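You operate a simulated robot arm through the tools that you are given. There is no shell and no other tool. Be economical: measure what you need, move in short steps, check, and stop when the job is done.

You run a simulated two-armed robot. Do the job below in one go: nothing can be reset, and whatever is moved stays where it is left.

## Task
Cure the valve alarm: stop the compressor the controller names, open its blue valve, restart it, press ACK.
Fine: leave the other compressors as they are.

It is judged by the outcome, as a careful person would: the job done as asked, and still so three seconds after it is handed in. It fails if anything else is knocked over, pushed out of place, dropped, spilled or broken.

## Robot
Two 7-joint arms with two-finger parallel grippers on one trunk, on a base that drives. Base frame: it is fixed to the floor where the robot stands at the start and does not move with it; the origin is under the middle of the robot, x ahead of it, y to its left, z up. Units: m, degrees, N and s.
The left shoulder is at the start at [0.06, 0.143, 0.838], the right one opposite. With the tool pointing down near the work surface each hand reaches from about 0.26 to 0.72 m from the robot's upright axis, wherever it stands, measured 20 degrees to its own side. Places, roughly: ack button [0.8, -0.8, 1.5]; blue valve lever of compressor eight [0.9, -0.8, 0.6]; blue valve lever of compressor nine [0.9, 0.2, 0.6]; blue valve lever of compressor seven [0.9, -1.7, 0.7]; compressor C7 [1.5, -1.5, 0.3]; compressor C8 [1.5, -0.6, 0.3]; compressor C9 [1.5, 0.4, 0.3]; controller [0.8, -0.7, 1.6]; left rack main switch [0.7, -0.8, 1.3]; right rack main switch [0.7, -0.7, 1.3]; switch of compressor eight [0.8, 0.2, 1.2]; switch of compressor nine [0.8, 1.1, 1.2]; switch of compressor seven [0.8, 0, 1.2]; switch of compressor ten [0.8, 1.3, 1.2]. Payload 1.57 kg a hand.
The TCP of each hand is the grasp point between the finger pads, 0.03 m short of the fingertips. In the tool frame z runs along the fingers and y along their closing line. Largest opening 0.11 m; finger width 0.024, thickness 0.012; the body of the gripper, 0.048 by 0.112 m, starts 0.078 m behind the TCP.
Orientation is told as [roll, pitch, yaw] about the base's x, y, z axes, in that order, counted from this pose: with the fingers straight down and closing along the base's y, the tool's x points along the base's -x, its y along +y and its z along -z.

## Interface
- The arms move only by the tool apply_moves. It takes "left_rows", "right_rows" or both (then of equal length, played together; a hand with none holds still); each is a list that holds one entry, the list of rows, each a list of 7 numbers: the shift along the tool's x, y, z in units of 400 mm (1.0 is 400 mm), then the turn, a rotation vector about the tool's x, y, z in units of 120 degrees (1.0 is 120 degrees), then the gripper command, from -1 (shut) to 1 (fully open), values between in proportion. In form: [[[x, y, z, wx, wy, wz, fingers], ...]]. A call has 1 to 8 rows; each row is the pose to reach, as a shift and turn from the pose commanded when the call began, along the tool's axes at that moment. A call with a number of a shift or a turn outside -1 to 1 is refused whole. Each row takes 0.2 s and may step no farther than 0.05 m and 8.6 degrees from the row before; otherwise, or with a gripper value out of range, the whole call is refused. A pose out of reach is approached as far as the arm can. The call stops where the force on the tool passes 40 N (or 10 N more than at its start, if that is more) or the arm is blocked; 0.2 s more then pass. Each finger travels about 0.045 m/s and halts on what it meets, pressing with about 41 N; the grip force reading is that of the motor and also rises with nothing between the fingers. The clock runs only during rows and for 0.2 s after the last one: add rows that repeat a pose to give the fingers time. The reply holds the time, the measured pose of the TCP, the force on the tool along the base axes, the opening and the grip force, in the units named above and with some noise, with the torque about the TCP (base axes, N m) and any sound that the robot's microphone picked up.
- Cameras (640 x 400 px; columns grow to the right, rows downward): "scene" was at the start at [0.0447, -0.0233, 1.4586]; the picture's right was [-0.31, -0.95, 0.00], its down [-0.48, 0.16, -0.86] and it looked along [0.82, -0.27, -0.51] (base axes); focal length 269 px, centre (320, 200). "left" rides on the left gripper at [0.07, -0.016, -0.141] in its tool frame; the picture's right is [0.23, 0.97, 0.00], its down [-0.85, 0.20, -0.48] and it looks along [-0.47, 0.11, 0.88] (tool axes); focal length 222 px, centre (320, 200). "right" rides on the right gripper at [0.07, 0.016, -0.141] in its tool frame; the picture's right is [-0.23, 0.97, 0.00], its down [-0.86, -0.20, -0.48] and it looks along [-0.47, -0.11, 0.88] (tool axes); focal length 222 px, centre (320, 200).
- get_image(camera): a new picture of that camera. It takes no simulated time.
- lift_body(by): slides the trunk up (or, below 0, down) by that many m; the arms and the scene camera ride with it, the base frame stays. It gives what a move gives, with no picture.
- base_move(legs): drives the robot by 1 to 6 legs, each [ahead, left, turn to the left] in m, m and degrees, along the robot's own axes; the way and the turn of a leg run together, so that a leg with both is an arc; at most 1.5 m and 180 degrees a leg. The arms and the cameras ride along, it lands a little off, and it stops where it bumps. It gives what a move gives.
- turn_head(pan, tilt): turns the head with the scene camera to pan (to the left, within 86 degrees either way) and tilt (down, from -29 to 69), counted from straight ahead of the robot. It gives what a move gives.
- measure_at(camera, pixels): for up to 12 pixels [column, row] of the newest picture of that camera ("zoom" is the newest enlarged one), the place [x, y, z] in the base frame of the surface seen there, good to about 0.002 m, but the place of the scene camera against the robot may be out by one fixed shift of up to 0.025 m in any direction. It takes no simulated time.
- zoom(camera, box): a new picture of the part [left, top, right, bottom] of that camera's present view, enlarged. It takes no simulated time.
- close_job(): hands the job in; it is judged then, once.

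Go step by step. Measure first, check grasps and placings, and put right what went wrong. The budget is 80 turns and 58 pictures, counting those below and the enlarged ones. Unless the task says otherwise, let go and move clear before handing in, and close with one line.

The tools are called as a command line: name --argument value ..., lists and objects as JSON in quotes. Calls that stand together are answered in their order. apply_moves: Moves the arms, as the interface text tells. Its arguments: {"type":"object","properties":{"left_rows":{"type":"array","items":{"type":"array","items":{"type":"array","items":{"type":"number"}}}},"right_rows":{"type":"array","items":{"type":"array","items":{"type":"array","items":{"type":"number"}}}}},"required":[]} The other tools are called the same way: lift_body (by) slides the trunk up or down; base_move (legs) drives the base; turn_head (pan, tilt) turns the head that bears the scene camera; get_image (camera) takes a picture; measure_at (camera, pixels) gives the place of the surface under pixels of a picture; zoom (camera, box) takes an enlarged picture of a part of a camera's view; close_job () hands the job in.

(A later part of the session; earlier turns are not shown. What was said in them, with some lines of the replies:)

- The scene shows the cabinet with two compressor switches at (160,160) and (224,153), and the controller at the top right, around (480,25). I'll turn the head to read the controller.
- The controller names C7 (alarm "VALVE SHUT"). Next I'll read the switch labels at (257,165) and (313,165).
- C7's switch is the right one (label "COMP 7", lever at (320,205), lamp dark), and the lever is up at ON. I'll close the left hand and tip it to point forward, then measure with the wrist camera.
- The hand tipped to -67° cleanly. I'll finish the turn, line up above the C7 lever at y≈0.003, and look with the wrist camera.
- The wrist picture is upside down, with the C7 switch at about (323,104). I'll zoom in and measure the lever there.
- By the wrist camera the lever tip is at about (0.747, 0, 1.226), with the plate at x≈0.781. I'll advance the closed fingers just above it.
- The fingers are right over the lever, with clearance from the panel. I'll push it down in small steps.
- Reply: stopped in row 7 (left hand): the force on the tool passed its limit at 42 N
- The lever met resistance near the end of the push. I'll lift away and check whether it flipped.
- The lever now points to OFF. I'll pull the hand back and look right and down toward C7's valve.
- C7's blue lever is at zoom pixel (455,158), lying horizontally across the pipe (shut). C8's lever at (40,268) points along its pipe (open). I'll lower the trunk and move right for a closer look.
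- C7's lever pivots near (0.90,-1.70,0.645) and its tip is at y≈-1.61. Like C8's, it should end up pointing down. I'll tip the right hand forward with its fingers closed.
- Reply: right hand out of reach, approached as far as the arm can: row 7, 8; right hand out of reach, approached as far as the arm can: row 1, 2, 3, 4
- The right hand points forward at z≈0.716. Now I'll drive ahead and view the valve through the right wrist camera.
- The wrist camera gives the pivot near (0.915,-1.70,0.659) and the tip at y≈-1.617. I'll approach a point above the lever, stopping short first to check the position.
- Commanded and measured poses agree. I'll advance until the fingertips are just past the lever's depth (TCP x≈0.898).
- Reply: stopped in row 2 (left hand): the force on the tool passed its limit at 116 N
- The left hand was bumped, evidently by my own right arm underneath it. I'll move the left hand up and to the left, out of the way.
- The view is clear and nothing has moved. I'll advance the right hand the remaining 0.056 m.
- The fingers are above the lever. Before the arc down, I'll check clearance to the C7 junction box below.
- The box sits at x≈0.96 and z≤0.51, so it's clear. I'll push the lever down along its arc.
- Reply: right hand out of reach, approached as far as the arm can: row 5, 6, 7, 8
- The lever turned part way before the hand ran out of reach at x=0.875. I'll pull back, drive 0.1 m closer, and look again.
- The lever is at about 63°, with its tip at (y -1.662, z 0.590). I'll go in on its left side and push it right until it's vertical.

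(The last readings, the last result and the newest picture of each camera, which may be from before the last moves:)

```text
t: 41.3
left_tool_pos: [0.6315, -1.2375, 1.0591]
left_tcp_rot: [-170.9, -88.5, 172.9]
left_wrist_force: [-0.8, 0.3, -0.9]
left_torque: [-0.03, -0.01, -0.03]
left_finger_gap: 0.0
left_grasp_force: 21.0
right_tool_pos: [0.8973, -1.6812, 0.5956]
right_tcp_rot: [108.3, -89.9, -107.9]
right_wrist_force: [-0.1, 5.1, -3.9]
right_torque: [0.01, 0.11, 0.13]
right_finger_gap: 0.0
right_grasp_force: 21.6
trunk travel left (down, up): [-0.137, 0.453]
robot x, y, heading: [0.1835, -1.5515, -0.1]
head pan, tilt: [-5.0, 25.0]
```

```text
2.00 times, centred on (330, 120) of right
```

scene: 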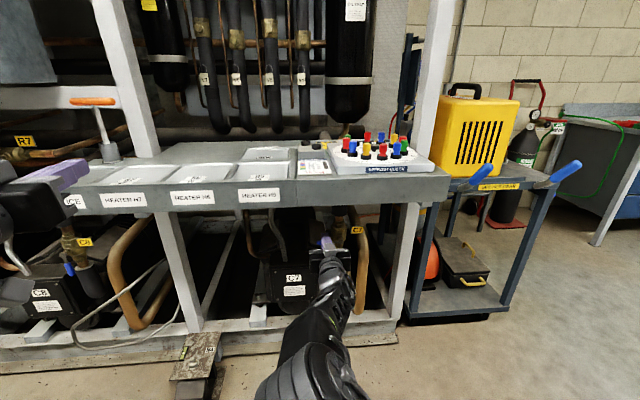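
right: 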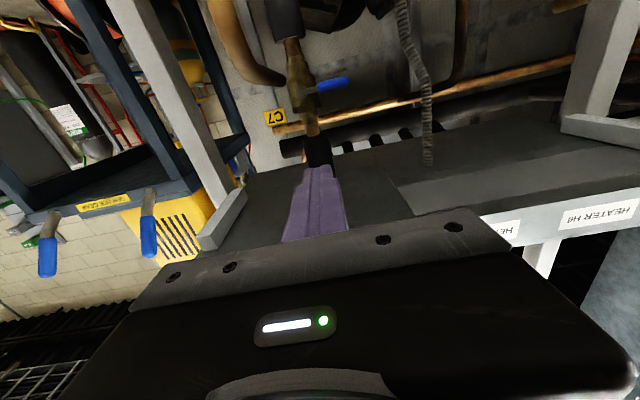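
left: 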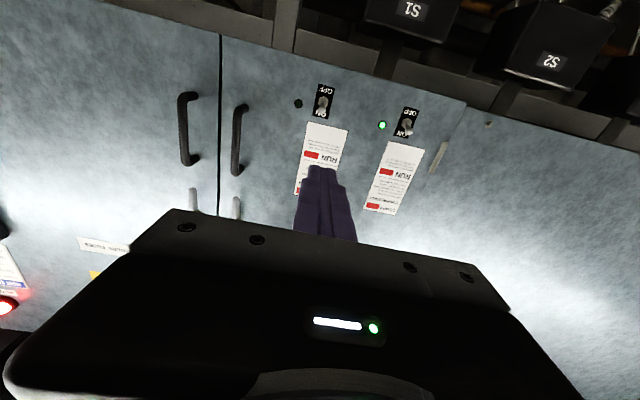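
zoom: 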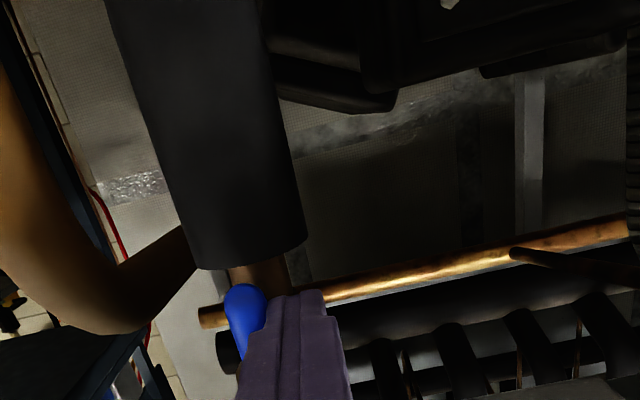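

The lever is nearly in line with the pipe. I'll press a bit further toward its stop, watching the force.

apply_moves --right_rows '[[[0, -0.008, 0, 0, 0, 0, -1], [0, -0.016, 0, 0, 0, 0, -1], [0, -0.024, 0, 0, 0, 0, -1], [0, -0.024, 0, 0, 0, 0, -1]]]'

apply_moves --right_rows '[[[0, 0.05, 0, 0, 0, 0, -1], [0, 0.1, -0.1, 0, 0, 0, -1], [0, 0.12, -0.2, 0, 0, 0, -1], [0, 0.12, -0.3, 0, 0, 0, -1]]]'

zoom --camera "right" --box '[220, 20, 440, 220]'

```text
t: 42.3
left_tool_pos: [0.6318, -1.2357, 1.0577]
left_tcp_rot: [-167.3, -88.5, 169.4]
left_wrist_force: [-0.2, 0.0, 0.3]
left_torque: [0.02, 0.01, 0.0]
left_finger_gap: 0.0
left_grasp_force: 21.6
right_tool_pos: [0.8982, -1.6829, 0.5972]
right_tcp_rot: [11.0, -90.1, -9.7]
right_wrist_force: [-0.8, 36.7, -6.7]
right_torque: [-0.15, 0.12, 0.73]
right_finger_gap: 0.0
right_grasp_force: 21.0
trunk travel left (down, up): [-0.137, 0.453]
robot x, y, heading: [0.1803, -1.5565, 0.1]
head pan, tilt: [-5.0, 25.0]
```

```text
t: 43.3
left_tool_pos: [0.6316, -1.238, 1.0595]
left_tcp_rot: [-171.4, -88.5, 173.5]
left_wrist_force: [1.0, 0.2, -0.3]
left_torque: [0.01, -0.03, 0.0]
left_finger_gap: 0.0
left_grasp_force: 21.5
right_tool_pos: [0.7758, -1.6463, 0.5989]
right_tcp_rot: [119.5, -89.8, -119.1]
right_wrist_force: [-0.4, -0.1, -0.9]
right_torque: [-0.03, 0.01, 0.02]
right_finger_gap: 0.0
right_grasp_force: 21.5
trunk travel left (down, up): [-0.137, 0.453]
robot x, y, heading: [0.1813, -1.5545, 0.1]
head pan, tilt: [-5.0, 25.0]
```

```text
2.00 times, centred on (330, 120) of right
```

zoom: 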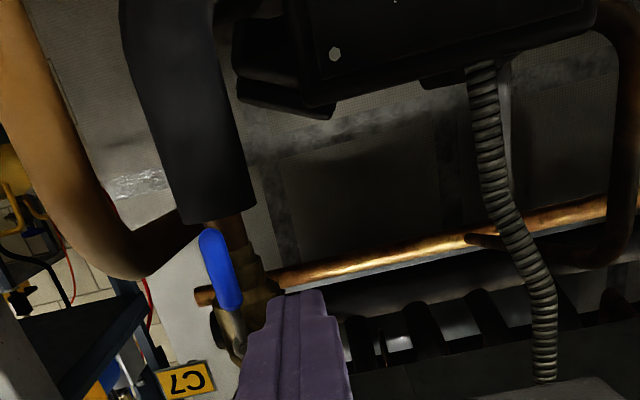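

The lever reached its stop in line with the pipe (37 N), so the C7 valve is open. Now I'll back out, raise the trunk, and return to the switch to use the right hand.

base_move --legs '[[-0.4, 0, 0]]'

lift_body --by 0.45

get_image --camera "scene"

base_move --legs '[[0, 1.4, 0], [0, 0.3, 0]]'

turn_head --pan -10 --tilt 20

get_image --camera "scene"

```text
t: 45.8
left_tool_pos: [0.2335, -1.24, 1.0601]
left_tcp_rot: [-171.5, -88.5, 173.2]
left_wrist_force: [-0.8, 0.1, 0.2]
left_torque: [0.0, -0.03, 0.0]
left_finger_gap: 0.0
left_grasp_force: 21.4
right_tool_pos: [0.3744, -1.646, 0.5983]
right_tcp_rot: [109.6, -89.9, -109.7]
right_wrist_force: [-0.2, -1.1, -0.7]
right_torque: [-0.03, -0.02, 0.0]
right_finger_gap: 0.0
right_grasp_force: 21.5
trunk travel left (down, up): [-0.137, 0.453]
robot x, y, heading: [-0.2191, -1.5501, -0.0]
head pan, tilt: [-5.0, 25.0]
```

```text
refused: 0.45 is not a number from -0.4 to 0.4
```

```text
25 pictures are left
```

scene: 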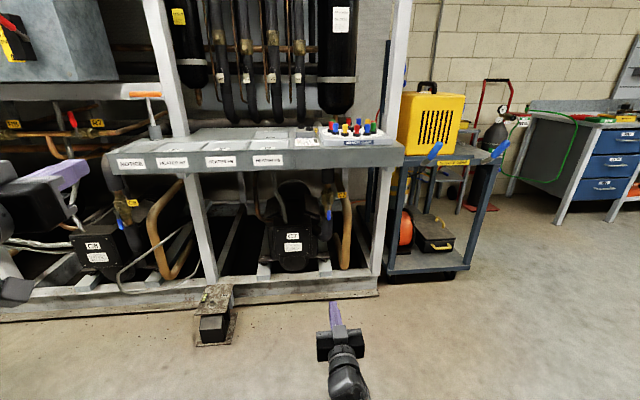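

```text
t: 54.3
left_tool_pos: [0.192, 0.4594, 1.0588]
left_tcp_rot: [-171.7, -88.4, 175.7]
left_wrist_force: [0.5, 0.4, 0.2]
left_torque: [0.01, 0.01, 0.02]
left_finger_gap: 0.0001
left_grasp_force: 21.5
right_tool_pos: [0.3493, 0.0581, 0.5985]
right_tcp_rot: [111.5, -89.7, -109.6]
right_wrist_force: [0.0, 0.4, -0.5]
right_torque: [-0.03, 0.0, 0.03]
right_finger_gap: 0.0001
right_grasp_force: 21.7
trunk travel left (down, up): [-0.137, 0.453]
robot x, y, heading: [-0.2448, 0.1295, 1.8]
head pan, tilt: [-5.0, 25.0]
```

```text
t: 55.0
left_tool_pos: [0.1929, 0.4599, 1.059]
left_tcp_rot: [-171.6, -88.5, 175.5]
left_wrist_force: [-0.1, 0.6, -0.3]
left_torque: [-0.01, 0.06, -0.01]
left_finger_gap: 0.0001
left_grasp_force: 21.5
right_tool_pos: [0.3497, 0.0571, 0.5989]
right_tcp_rot: [113.9, -89.7, -111.8]
right_wrist_force: [0.0, 0.0, -0.2]
right_torque: [0.01, -0.03, 0.02]
right_finger_gap: 0.0001
right_grasp_force: 20.9
trunk travel left (down, up): [-0.137, 0.453]
robot x, y, heading: [-0.2476, 0.1343, 1.9]
head pan, tilt: [-10.0, 20.0]
```

```text
24 pictures are left
```

scene: 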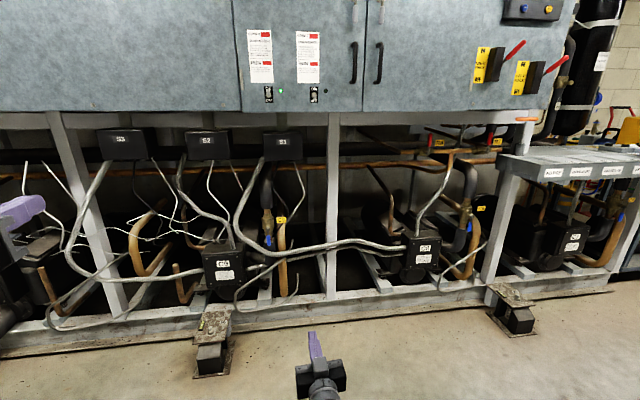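

The C7 lever was vertical in the view from the back. Now I'll raise the trunk, square up and drive forward toward the switch.

lift_body --by 0.4

base_move --legs '[[0.2, 0, -1.9]]'

apply_moves --right_rows '[[[-0.1, -0.02, 0, 0, 0, 0, -1], [-0.2, -0.05, 0, 0, 0, 0, -1], [-0.3, -0.08, 0, 0, 0, 0, -1], [-0.36, -0.1, 0, 0, 0, 0, -1], [-0.36, -0.1, 0, 0, 0, 0, -1]]]'

get_image --camera "right"

```text
t: 58.8
left_tool_pos: [0.1925, 0.4586, 1.459]
left_tcp_rot: [-171.5, -88.5, 175.3]
left_wrist_force: [0.4, 0.5, 0.0]
left_torque: [-0.02, -0.01, -0.01]
left_finger_gap: 0.0
left_grasp_force: 21.1
right_tool_pos: [0.349, 0.0593, 0.9977]
right_tcp_rot: [112.7, -89.9, -110.6]
right_wrist_force: [0.2, 1.0, -0.6]
right_torque: [0.01, -0.02, -0.02]
right_finger_gap: 0.0
right_grasp_force: 21.5
trunk travel left (down, up): [-0.537, 0.053]
robot x, y, heading: [-0.2467, 0.1311, 2.1]
head pan, tilt: [-10.0, 20.0]
```

```text
t: 60.4
left_tool_pos: [0.4086, 0.4478, 1.4585]
left_tcp_rot: [-171.2, -88.5, 173.1]
left_wrist_force: [1.0, 0.1, 0.0]
left_torque: [0.02, 0.01, 0.0]
left_finger_gap: 0.0
left_grasp_force: 21.4
right_tool_pos: [0.5505, 0.0412, 0.9978]
right_tcp_rot: [87.7, -89.9, -87.8]
right_wrist_force: [-0.4, 0.3, -0.9]
right_torque: [0.03, -0.02, 0.04]
right_finger_gap: 0.0
right_grasp_force: 20.8
trunk travel left (down, up): [-0.537, 0.053]
robot x, y, heading: [-0.0449, 0.1333, -0.2]
head pan, tilt: [-10.0, 20.0]
```

```text
t: 61.6
left_tool_pos: [0.4072, 0.4482, 1.4593]
left_tcp_rot: [-171.2, -88.4, 173.1]
left_wrist_force: [0.3, 0.6, 0.3]
left_torque: [0.01, -0.03, 0.01]
left_finger_gap: 0.0001
left_grasp_force: 21.6
right_tool_pos: [0.5485, -0.0005, 1.144]
right_tcp_rot: [108.3, -89.9, -108.4]
right_wrist_force: [0.1, 0.0, 0.1]
right_torque: [0.04, -0.04, -0.01]
right_finger_gap: 0.0
right_grasp_force: 21.7
trunk travel left (down, up): [-0.537, 0.053]
robot x, y, heading: [-0.046, 0.1356, -0.0]
head pan, tilt: [-10.0, 20.0]
```

```text
23 pictures are left
```

right: 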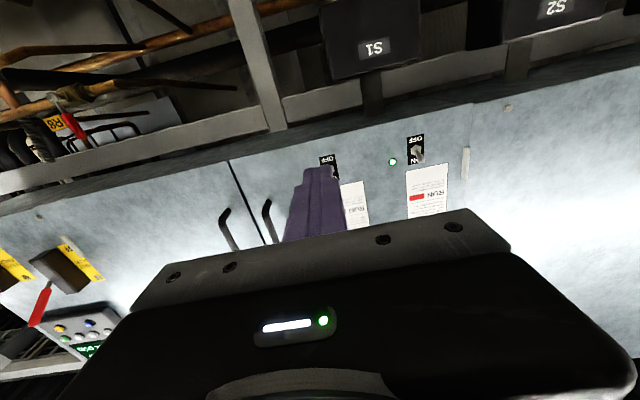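

The right hand is lined up below the lever at y≈0 and z=1.144. I'll advance beneath it, to z≈1.170, and check.

apply_moves --right_rows '[[[-0.03, 0, 0.1, 0, 0, 0, -1], [-0.06, 0, 0.2, 0, 0, 0, -1], [-0.06, 0, 0.3, 0, 0, 0, -1], [-0.06, 0, 0.4, 0, 0, 0, -1], [-0.06, 0, 0.45, 0, 0, 0, -1], [-0.06, 0, 0.45, 0, 0, 0, -1]]]'

zoom --camera "right" --box '[240, 100, 440, 240]'

zoom --camera "scene" --box '[280, 120, 420, 240]'

```text
t: 63.0
left_tool_pos: [0.4077, 0.4482, 1.4603]
left_tcp_rot: [-171.6, -88.5, 173.4]
left_wrist_force: [-0.3, 0.5, -0.7]
left_torque: [-0.02, -0.01, 0.02]
left_finger_gap: 0.0
left_grasp_force: 21.8
right_tool_pos: [0.7285, 0.0018, 1.1658]
right_tcp_rot: [107.2, -89.8, -107.2]
right_wrist_force: [-0.3, -0.4, -0.8]
right_torque: [0.02, -0.01, 0.0]
right_finger_gap: 0.0002
right_grasp_force: 21.8
trunk travel left (down, up): [-0.537, 0.053]
robot x, y, heading: [-0.0429, 0.1315, -0.0]
head pan, tilt: [-10.0, 20.0]
```

```text
2.86 times, centred on (340, 170) of right
```

zoom: 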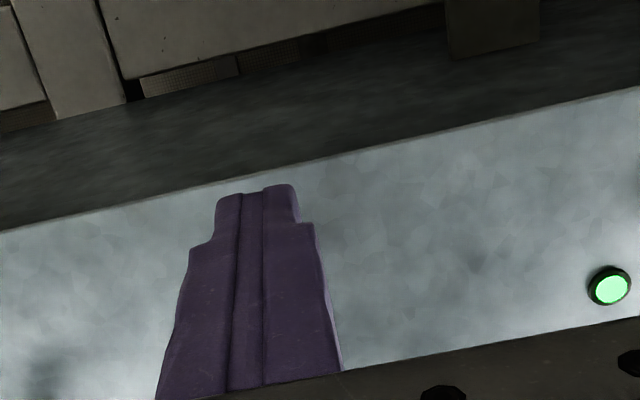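

```text
3.33 times, centred on (350, 180) of scene
```

zoom: 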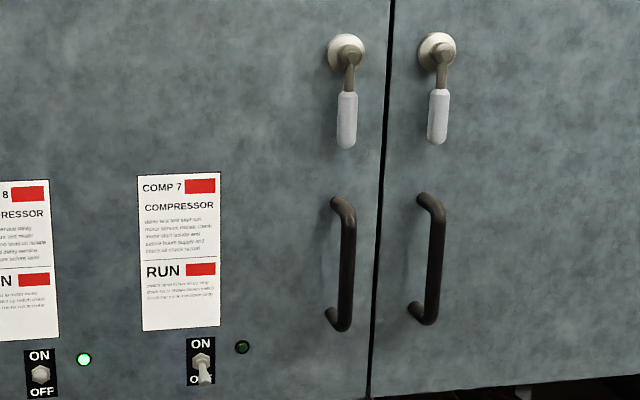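

Zoom pixel (203,365) shows C7's lever down, and the fingers sit below it. I'll push it up in small steps and then drop away.

apply_moves --right_rows '[[[-0.03, 0, 0, 0, 0, 0, -1], [-0.055, 0, 0, 0, 0, 0, -1], [-0.075, 0, 0, 0, 0, 0, -1], [-0.09, 0, 0, 0, 0, 0, -1], [-0.105, 0, 0, 0, 0, 0, -1], [-0.12, 0, 0, 0, 0, 0, -1], [-0.128, 0, 0, 0, 0, 0, -1]]]'

apply_moves --right_rows '[[[0.06, 0, 0, 0, 0, 0, -1], [0.12, 0, 0, 0, 0, 0, -1], [0.12, 0, -0.1, 0, 0, 0, -1], [0.12, 0, -0.2, 0, 0, 0, -1], [0.12, 0, -0.3, 0, 0, 0, -1]]]'

get_image --camera "scene"

zoom --camera "scene" --box '[270, 200, 350, 250]'

```text
t: 64.7
left_tool_pos: [0.4068, 0.4475, 1.4597]
left_tcp_rot: [-171.6, -88.5, 173.5]
left_wrist_force: [0.6, 0.3, 0.5]
left_torque: [0.02, -0.01, 0.01]
left_finger_gap: 0.0
left_grasp_force: 20.8
right_tool_pos: [0.7286, 0.0004, 1.2073]
right_tcp_rot: [-0.3, -88.7, 0.3]
right_wrist_force: [-1.9, 1.1, -6.1]
right_torque: [-0.03, 0.19, -0.03]
right_finger_gap: 0.0002
right_grasp_force: 21.2
trunk travel left (down, up): [-0.537, 0.053]
robot x, y, heading: [-0.0452, 0.134, -0.2]
head pan, tilt: [-10.0, 20.0]
stopped in row 7 (right hand): the force on the tool passed its limit at 42 N (the readings are from after the stop); the commanded pose is now the measured one
```

```text
t: 65.9
left_tool_pos: [0.4054, 0.4481, 1.4612]
left_tcp_rot: [-171.9, -88.4, 173.9]
left_wrist_force: [-0.1, 0.3, -0.8]
left_torque: [-0.01, 0.0, 0.0]
left_finger_gap: 0.0
left_grasp_force: 21.1
right_tool_pos: [0.6065, -0.001, 1.1635]
right_tcp_rot: [-0.1, -89.1, 0.1]
right_wrist_force: [-0.5, 0.7, 0.4]
right_torque: [-0.02, 0.0, -0.02]
right_finger_gap: 0.0001
right_grasp_force: 21.4
trunk travel left (down, up): [-0.537, 0.053]
robot x, y, heading: [-0.0432, 0.1352, -0.1]
head pan, tilt: [-10.0, 20.0]
```

```text
20 pictures are left
```

scene: 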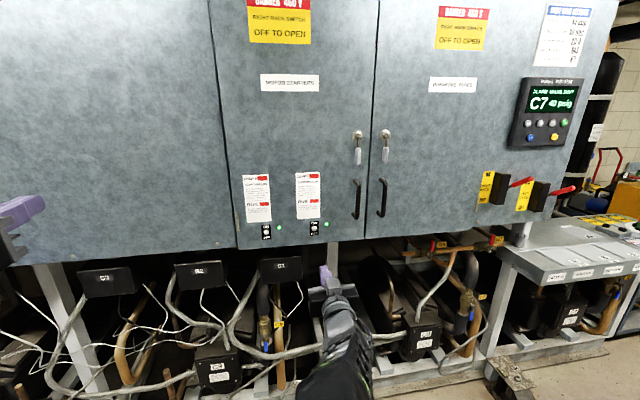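

```text
8.00 times, centred on (310, 225) of scene
```

zoom: 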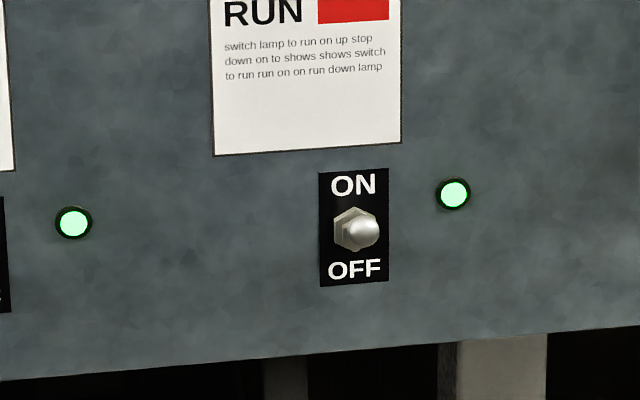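

The C7 lamp is lit again and the controller reads about 40 psig. Next is the ACK button, the yellow one near (553,137): I'll measure it, then back off and drive right.

measure_at --camera "scene" --pixels '[[553, 137], [530, 137], [545, 145], [525, 182], [565, 190], [545, 95]]'

base_move --legs '[[-0.2, 0, 0], [0, -0.8, 0]]'

turn_head --pan -10 --tilt 5

get_image --camera "scene"

```text
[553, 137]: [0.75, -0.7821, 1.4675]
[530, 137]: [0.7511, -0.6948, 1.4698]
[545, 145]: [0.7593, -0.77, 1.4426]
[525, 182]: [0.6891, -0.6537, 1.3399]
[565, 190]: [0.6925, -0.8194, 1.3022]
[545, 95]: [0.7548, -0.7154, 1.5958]
```

```text
t: 71.3
left_tool_pos: [0.2059, -0.3504, 1.4596]
left_tcp_rot: [-172.4, -88.5, 173.7]
left_wrist_force: [0.5, 0.2, -0.4]
left_torque: [0.02, -0.02, 0.0]
left_finger_gap: 0.0004
left_grasp_force: 20.9
right_tool_pos: [0.4045, -0.8001, 1.1632]
right_tcp_rot: [0.6, -89.0, -1.3]
right_wrist_force: [0.0, -0.2, -0.6]
right_torque: [-0.02, 0.02, 0.02]
right_finger_gap: 0.0003
right_grasp_force: 20.9
trunk travel left (down, up): [-0.537, 0.053]
robot x, y, heading: [-0.2468, -0.6578, -0.6]
head pan, tilt: [-10.0, 20.0]
```

```text
t: 72.1
left_tool_pos: [0.206, -0.35, 1.4593]
left_tcp_rot: [-171.7, -88.5, 173.0]
left_wrist_force: [-0.1, 0.1, -0.2]
left_torque: [0.0, -0.01, 0.01]
left_finger_gap: 0.0
left_grasp_force: 20.9
right_tool_pos: [0.4035, -0.8002, 1.1641]
right_tcp_rot: [-0.6, -89.0, -0.1]
right_wrist_force: [-0.9, -0.4, 0.3]
right_torque: [0.0, -0.01, -0.03]
right_finger_gap: 0.0002
right_grasp_force: 21.3
trunk travel left (down, up): [-0.537, 0.053]
robot x, y, heading: [-0.2472, -0.6626, -0.5]
head pan, tilt: [-10.0, 5.0]
```

```text
18 pictures are left
```

scene: 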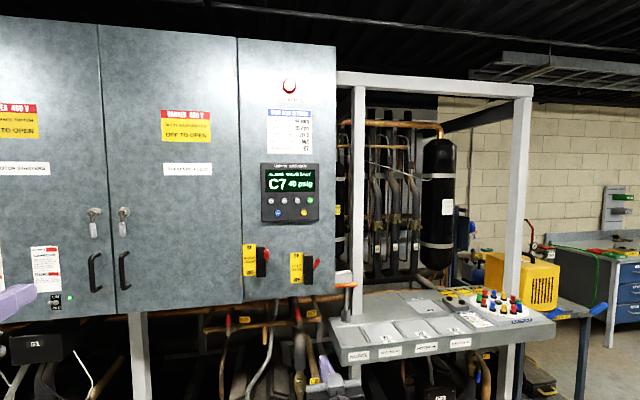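

The controller is ahead at (290,192) and the right hand is free at x≈0.40. I'll raise the trunk and the right hand to the button's height and look with the wrist camera.

lift_body --by 0.05

apply_moves --right_rows '[[[-0.11, 0, -0.02, 0, 0, 0, -1], [-0.22, 0, -0.04, 0, 0, 0, -1], [-0.33, 0, -0.07, 0, 0, 0, -1], [-0.44, 0, -0.1, 0, 0, 0, -1], [-0.55, 0, -0.13, 0, 0, 0, -1], [-0.66, 0, -0.16, 0, 0, 0, -1], [-0.68, 0, -0.16, 0, 0, 0, -1]]]'

get_image --camera "right"

```text
t: 73.0
left_tool_pos: [0.2067, -0.3491, 1.51]
left_tcp_rot: [-171.5, -88.5, 172.8]
left_wrist_force: [-0.1, -0.2, 0.1]
left_torque: [0.02, -0.01, 0.01]
left_finger_gap: 0.0
left_grasp_force: 21.2
right_tool_pos: [0.4044, -0.8005, 1.2124]
right_tcp_rot: [-0.9, -89.0, 0.2]
right_wrist_force: [0.1, 0.0, -0.4]
right_torque: [0.0, 0.03, 0.01]
right_finger_gap: 0.0
right_grasp_force: 21.5
trunk travel left (down, up): [-0.587, 0.003]
robot x, y, heading: [-0.2474, -0.6618, -0.5]
head pan, tilt: [-10.0, 5.0]
```

```text
t: 74.6
left_tool_pos: [0.2075, -0.3497, 1.5082]
left_tcp_rot: [-171.3, -88.5, 172.8]
left_wrist_force: [0.2, -0.2, -0.4]
left_torque: [-0.01, 0.0, -0.02]
left_finger_gap: 0.0
left_grasp_force: 21.1
right_tool_pos: [0.3449, -0.798, 1.4869]
right_tcp_rot: [-2.3, -88.9, 1.6]
right_wrist_force: [0.1, 0.1, -0.5]
right_torque: [0.0, -0.01, -0.01]
right_finger_gap: 0.0
right_grasp_force: 21.2
trunk travel left (down, up): [-0.587, 0.003]
robot x, y, heading: [-0.2461, -0.6594, -1.1]
head pan, tilt: [-10.0, 5.0]
```

```text
17 pictures are left
```

right: 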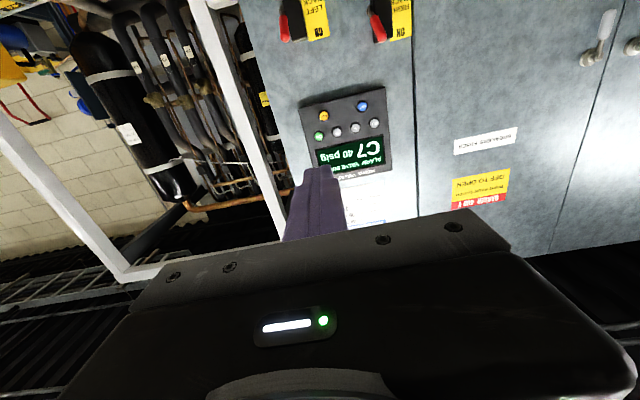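

The yellow ACK button shows at (323,116) in the upside-down view. I'll drive 0.28 m ahead and measure it from closer.

base_move --legs '[[0.28, 0, 0.8]]'

zoom --camera "right" --box '[220, 20, 420, 200]'

```text
t: 76.6
left_tool_pos: [0.4851, -0.3428, 1.5092]
left_tcp_rot: [-171.3, -88.5, 173.8]
left_wrist_force: [0.0, 1.5, 0.4]
left_torque: [-0.03, -0.02, 0.0]
left_finger_gap: 0.0
left_grasp_force: 21.4
right_tool_pos: [0.6304, -0.7894, 1.4848]
right_tcp_rot: [-1.1, -89.0, 1.5]
right_wrist_force: [-0.2, 0.0, -0.1]
right_torque: [0.01, 0.0, -0.01]
right_finger_gap: 0.0
right_grasp_force: 21.0
trunk travel left (down, up): [-0.587, 0.003]
robot x, y, heading: [0.0343, -0.6579, 0.4]
head pan, tilt: [-10.0, 5.0]
```

```text
2.22 times, centred on (320, 110) of right
```

zoom: 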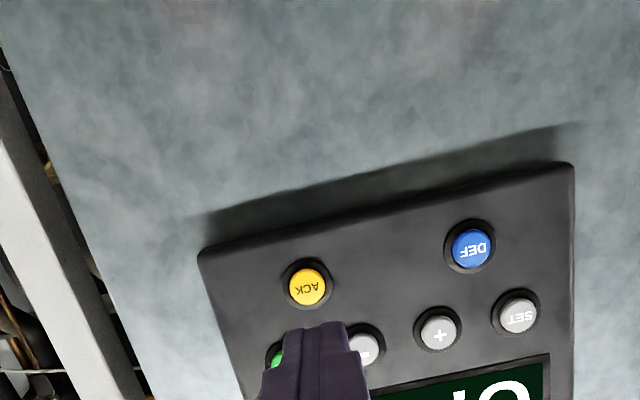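

measure_at --camera "zoom" --pixels '[[307, 287], [302, 287], [340, 290], [470, 250], [277, 358]]'

```text
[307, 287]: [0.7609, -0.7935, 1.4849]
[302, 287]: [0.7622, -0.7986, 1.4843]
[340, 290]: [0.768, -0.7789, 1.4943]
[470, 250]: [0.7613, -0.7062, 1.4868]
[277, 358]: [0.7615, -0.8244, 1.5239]
```

ACK's centre is at (0.761,-0.794,1.484), directly ahead of the fingertips. I'll approach slowly and press in a few millimetres.

apply_moves --right_rows '[[[0, -0.012, 0.08, 0, 0, 0, -1], [0, -0.012, 0.16, 0, 0, 0, -1], [0, -0.012, 0.22, 0, 0, 0, -1], [0, -0.012, 0.245, 0, 0, 0, -1], [0, -0.012, 0.255, 0, 0, 0, -1], [0, -0.012, 0.264, 0, 0, 0, -1], [0, -0.012, 0.272, 0, 0, 0, -1]]]'

zoom --camera "right" --box '[220, 20, 420, 200]'

zoom --camera "scene" --box '[230, 60, 430, 260]'

```text
t: 78.2
left_tool_pos: [0.4822, -0.343, 1.5115]
left_tcp_rot: [-171.6, -88.4, 174.0]
left_wrist_force: [0.0, 0.5, 0.2]
left_torque: [-0.01, -0.01, -0.01]
left_finger_gap: 0.0001
left_grasp_force: 21.6
right_tool_pos: [0.7372, -0.7923, 1.4848]
right_tcp_rot: [0.2, -89.1, 0.3]
right_wrist_force: [-10.2, 1.5, -1.2]
right_torque: [0.04, 0.0, 0.0]
right_finger_gap: 0.0
right_grasp_force: 20.7
trunk travel left (down, up): [-0.587, 0.003]
robot x, y, heading: [0.0379, -0.6597, 0.4]
head pan, tilt: [-10.0, 5.0]
heard: click
```

```text
2.22 times, centred on (320, 110) of right
```

zoom: 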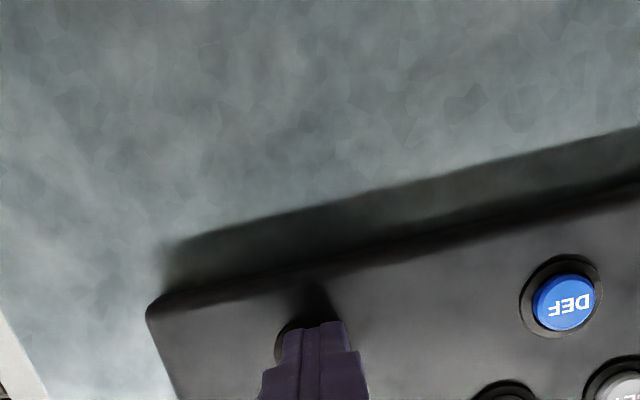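

```text
2.00 times, centred on (330, 160) of scene
```

zoom: 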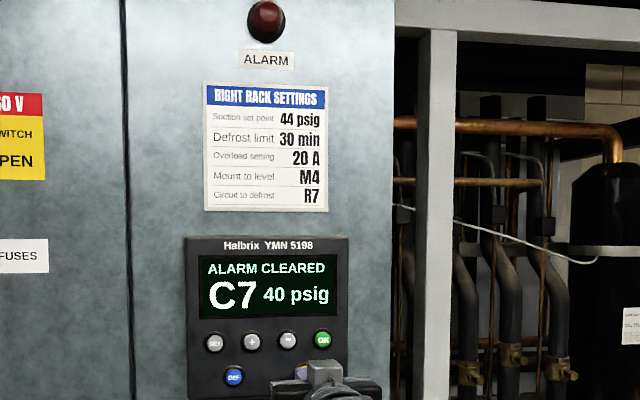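

A click was heard, and the display reads "ALARM CLEARED, C7 40 psig" with the alarm lamp dark. I'll withdraw straight back and do a final check.

apply_moves --right_rows '[[[0, 0, -0.1, 0, 0, 0, -1], [0, 0, -0.2, 0, 0, 0, -1], [0, 0, -0.3, 0, 0, 0, -1]]]'

base_move --legs '[[-0.3, 0, 0]]'

turn_head --pan 0 --tilt 20

get_image --camera "scene"

zoom --camera "scene" --box '[40, 120, 240, 280]'

```text
t: 79.0
left_tool_pos: [0.4825, -0.3426, 1.5098]
left_tcp_rot: [-171.9, -88.4, 174.3]
left_wrist_force: [-0.7, 0.2, 0.6]
left_torque: [-0.02, 0.0, -0.01]
left_finger_gap: 0.0
left_grasp_force: 21.2
right_tool_pos: [0.6165, -0.7945, 1.4861]
right_tcp_rot: [-0.3, -89.1, 0.8]
right_wrist_force: [-0.7, -0.6, 0.9]
right_torque: [-0.05, -0.01, 0.0]
right_finger_gap: 0.0
right_grasp_force: 21.7
trunk travel left (down, up): [-0.587, 0.003]
robot x, y, heading: [0.0369, -0.6606, 0.3]
head pan, tilt: [-10.0, 5.0]
```

```text
t: 81.0
left_tool_pos: [0.1838, -0.3442, 1.5103]
left_tcp_rot: [-171.8, -88.5, 174.1]
left_wrist_force: [0.3, 0.1, 1.0]
left_torque: [-0.02, 0.03, 0.0]
left_finger_gap: 0.0002
left_grasp_force: 21.1
right_tool_pos: [0.3182, -0.7974, 1.4859]
right_tcp_rot: [-0.9, -89.1, 1.3]
right_wrist_force: [-1.3, 1.4, -0.4]
right_torque: [0.03, 0.01, 0.0]
right_finger_gap: 0.0001
right_grasp_force: 21.9
trunk travel left (down, up): [-0.587, 0.003]
robot x, y, heading: [-0.2588, -0.6607, 0.2]
head pan, tilt: [-10.0, 5.0]
```

```text
t: 81.8
left_tool_pos: [0.1852, -0.3443, 1.5085]
left_tcp_rot: [-171.6, -88.4, 174.0]
left_wrist_force: [0.3, 0.3, 0.0]
left_torque: [-0.01, 0.0, 0.01]
left_finger_gap: 0.0
left_grasp_force: 21.3
right_tool_pos: [0.3193, -0.7953, 1.4861]
right_tcp_rot: [-0.8, -89.0, 1.2]
right_wrist_force: [-0.6, 0.4, 0.7]
right_torque: [-0.05, -0.02, 0.0]
right_finger_gap: 0.0
right_grasp_force: 21.2
trunk travel left (down, up): [-0.587, 0.003]
robot x, y, heading: [-0.2639, -0.6623, 0.6]
head pan, tilt: [0.0, 20.0]
```

```text
13 pictures are left
```

scene: 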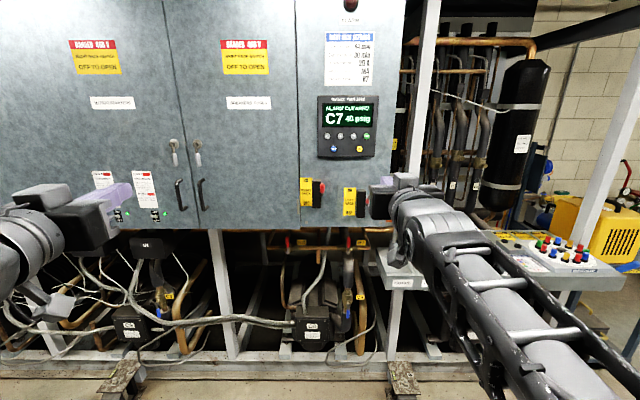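

```text
2.50 times, centred on (140, 200) of scene
```

zoom: 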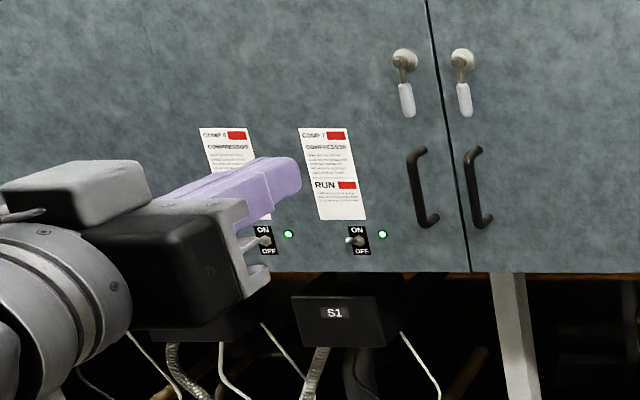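

The alarm is cleared, the C7 and C8 lamps are both lit, and both hands are clear, so I'm handing in.

close_job

```text
The job is handed in.
```

The valve alarm is cured: I stopped C7 (the compressor the controller named), opened its blue valve, restarted it and pressed ACK. The display now reads "ALARM CLEARED, C7 40 psig", and I didn't touch the other compressors' switches or valves.
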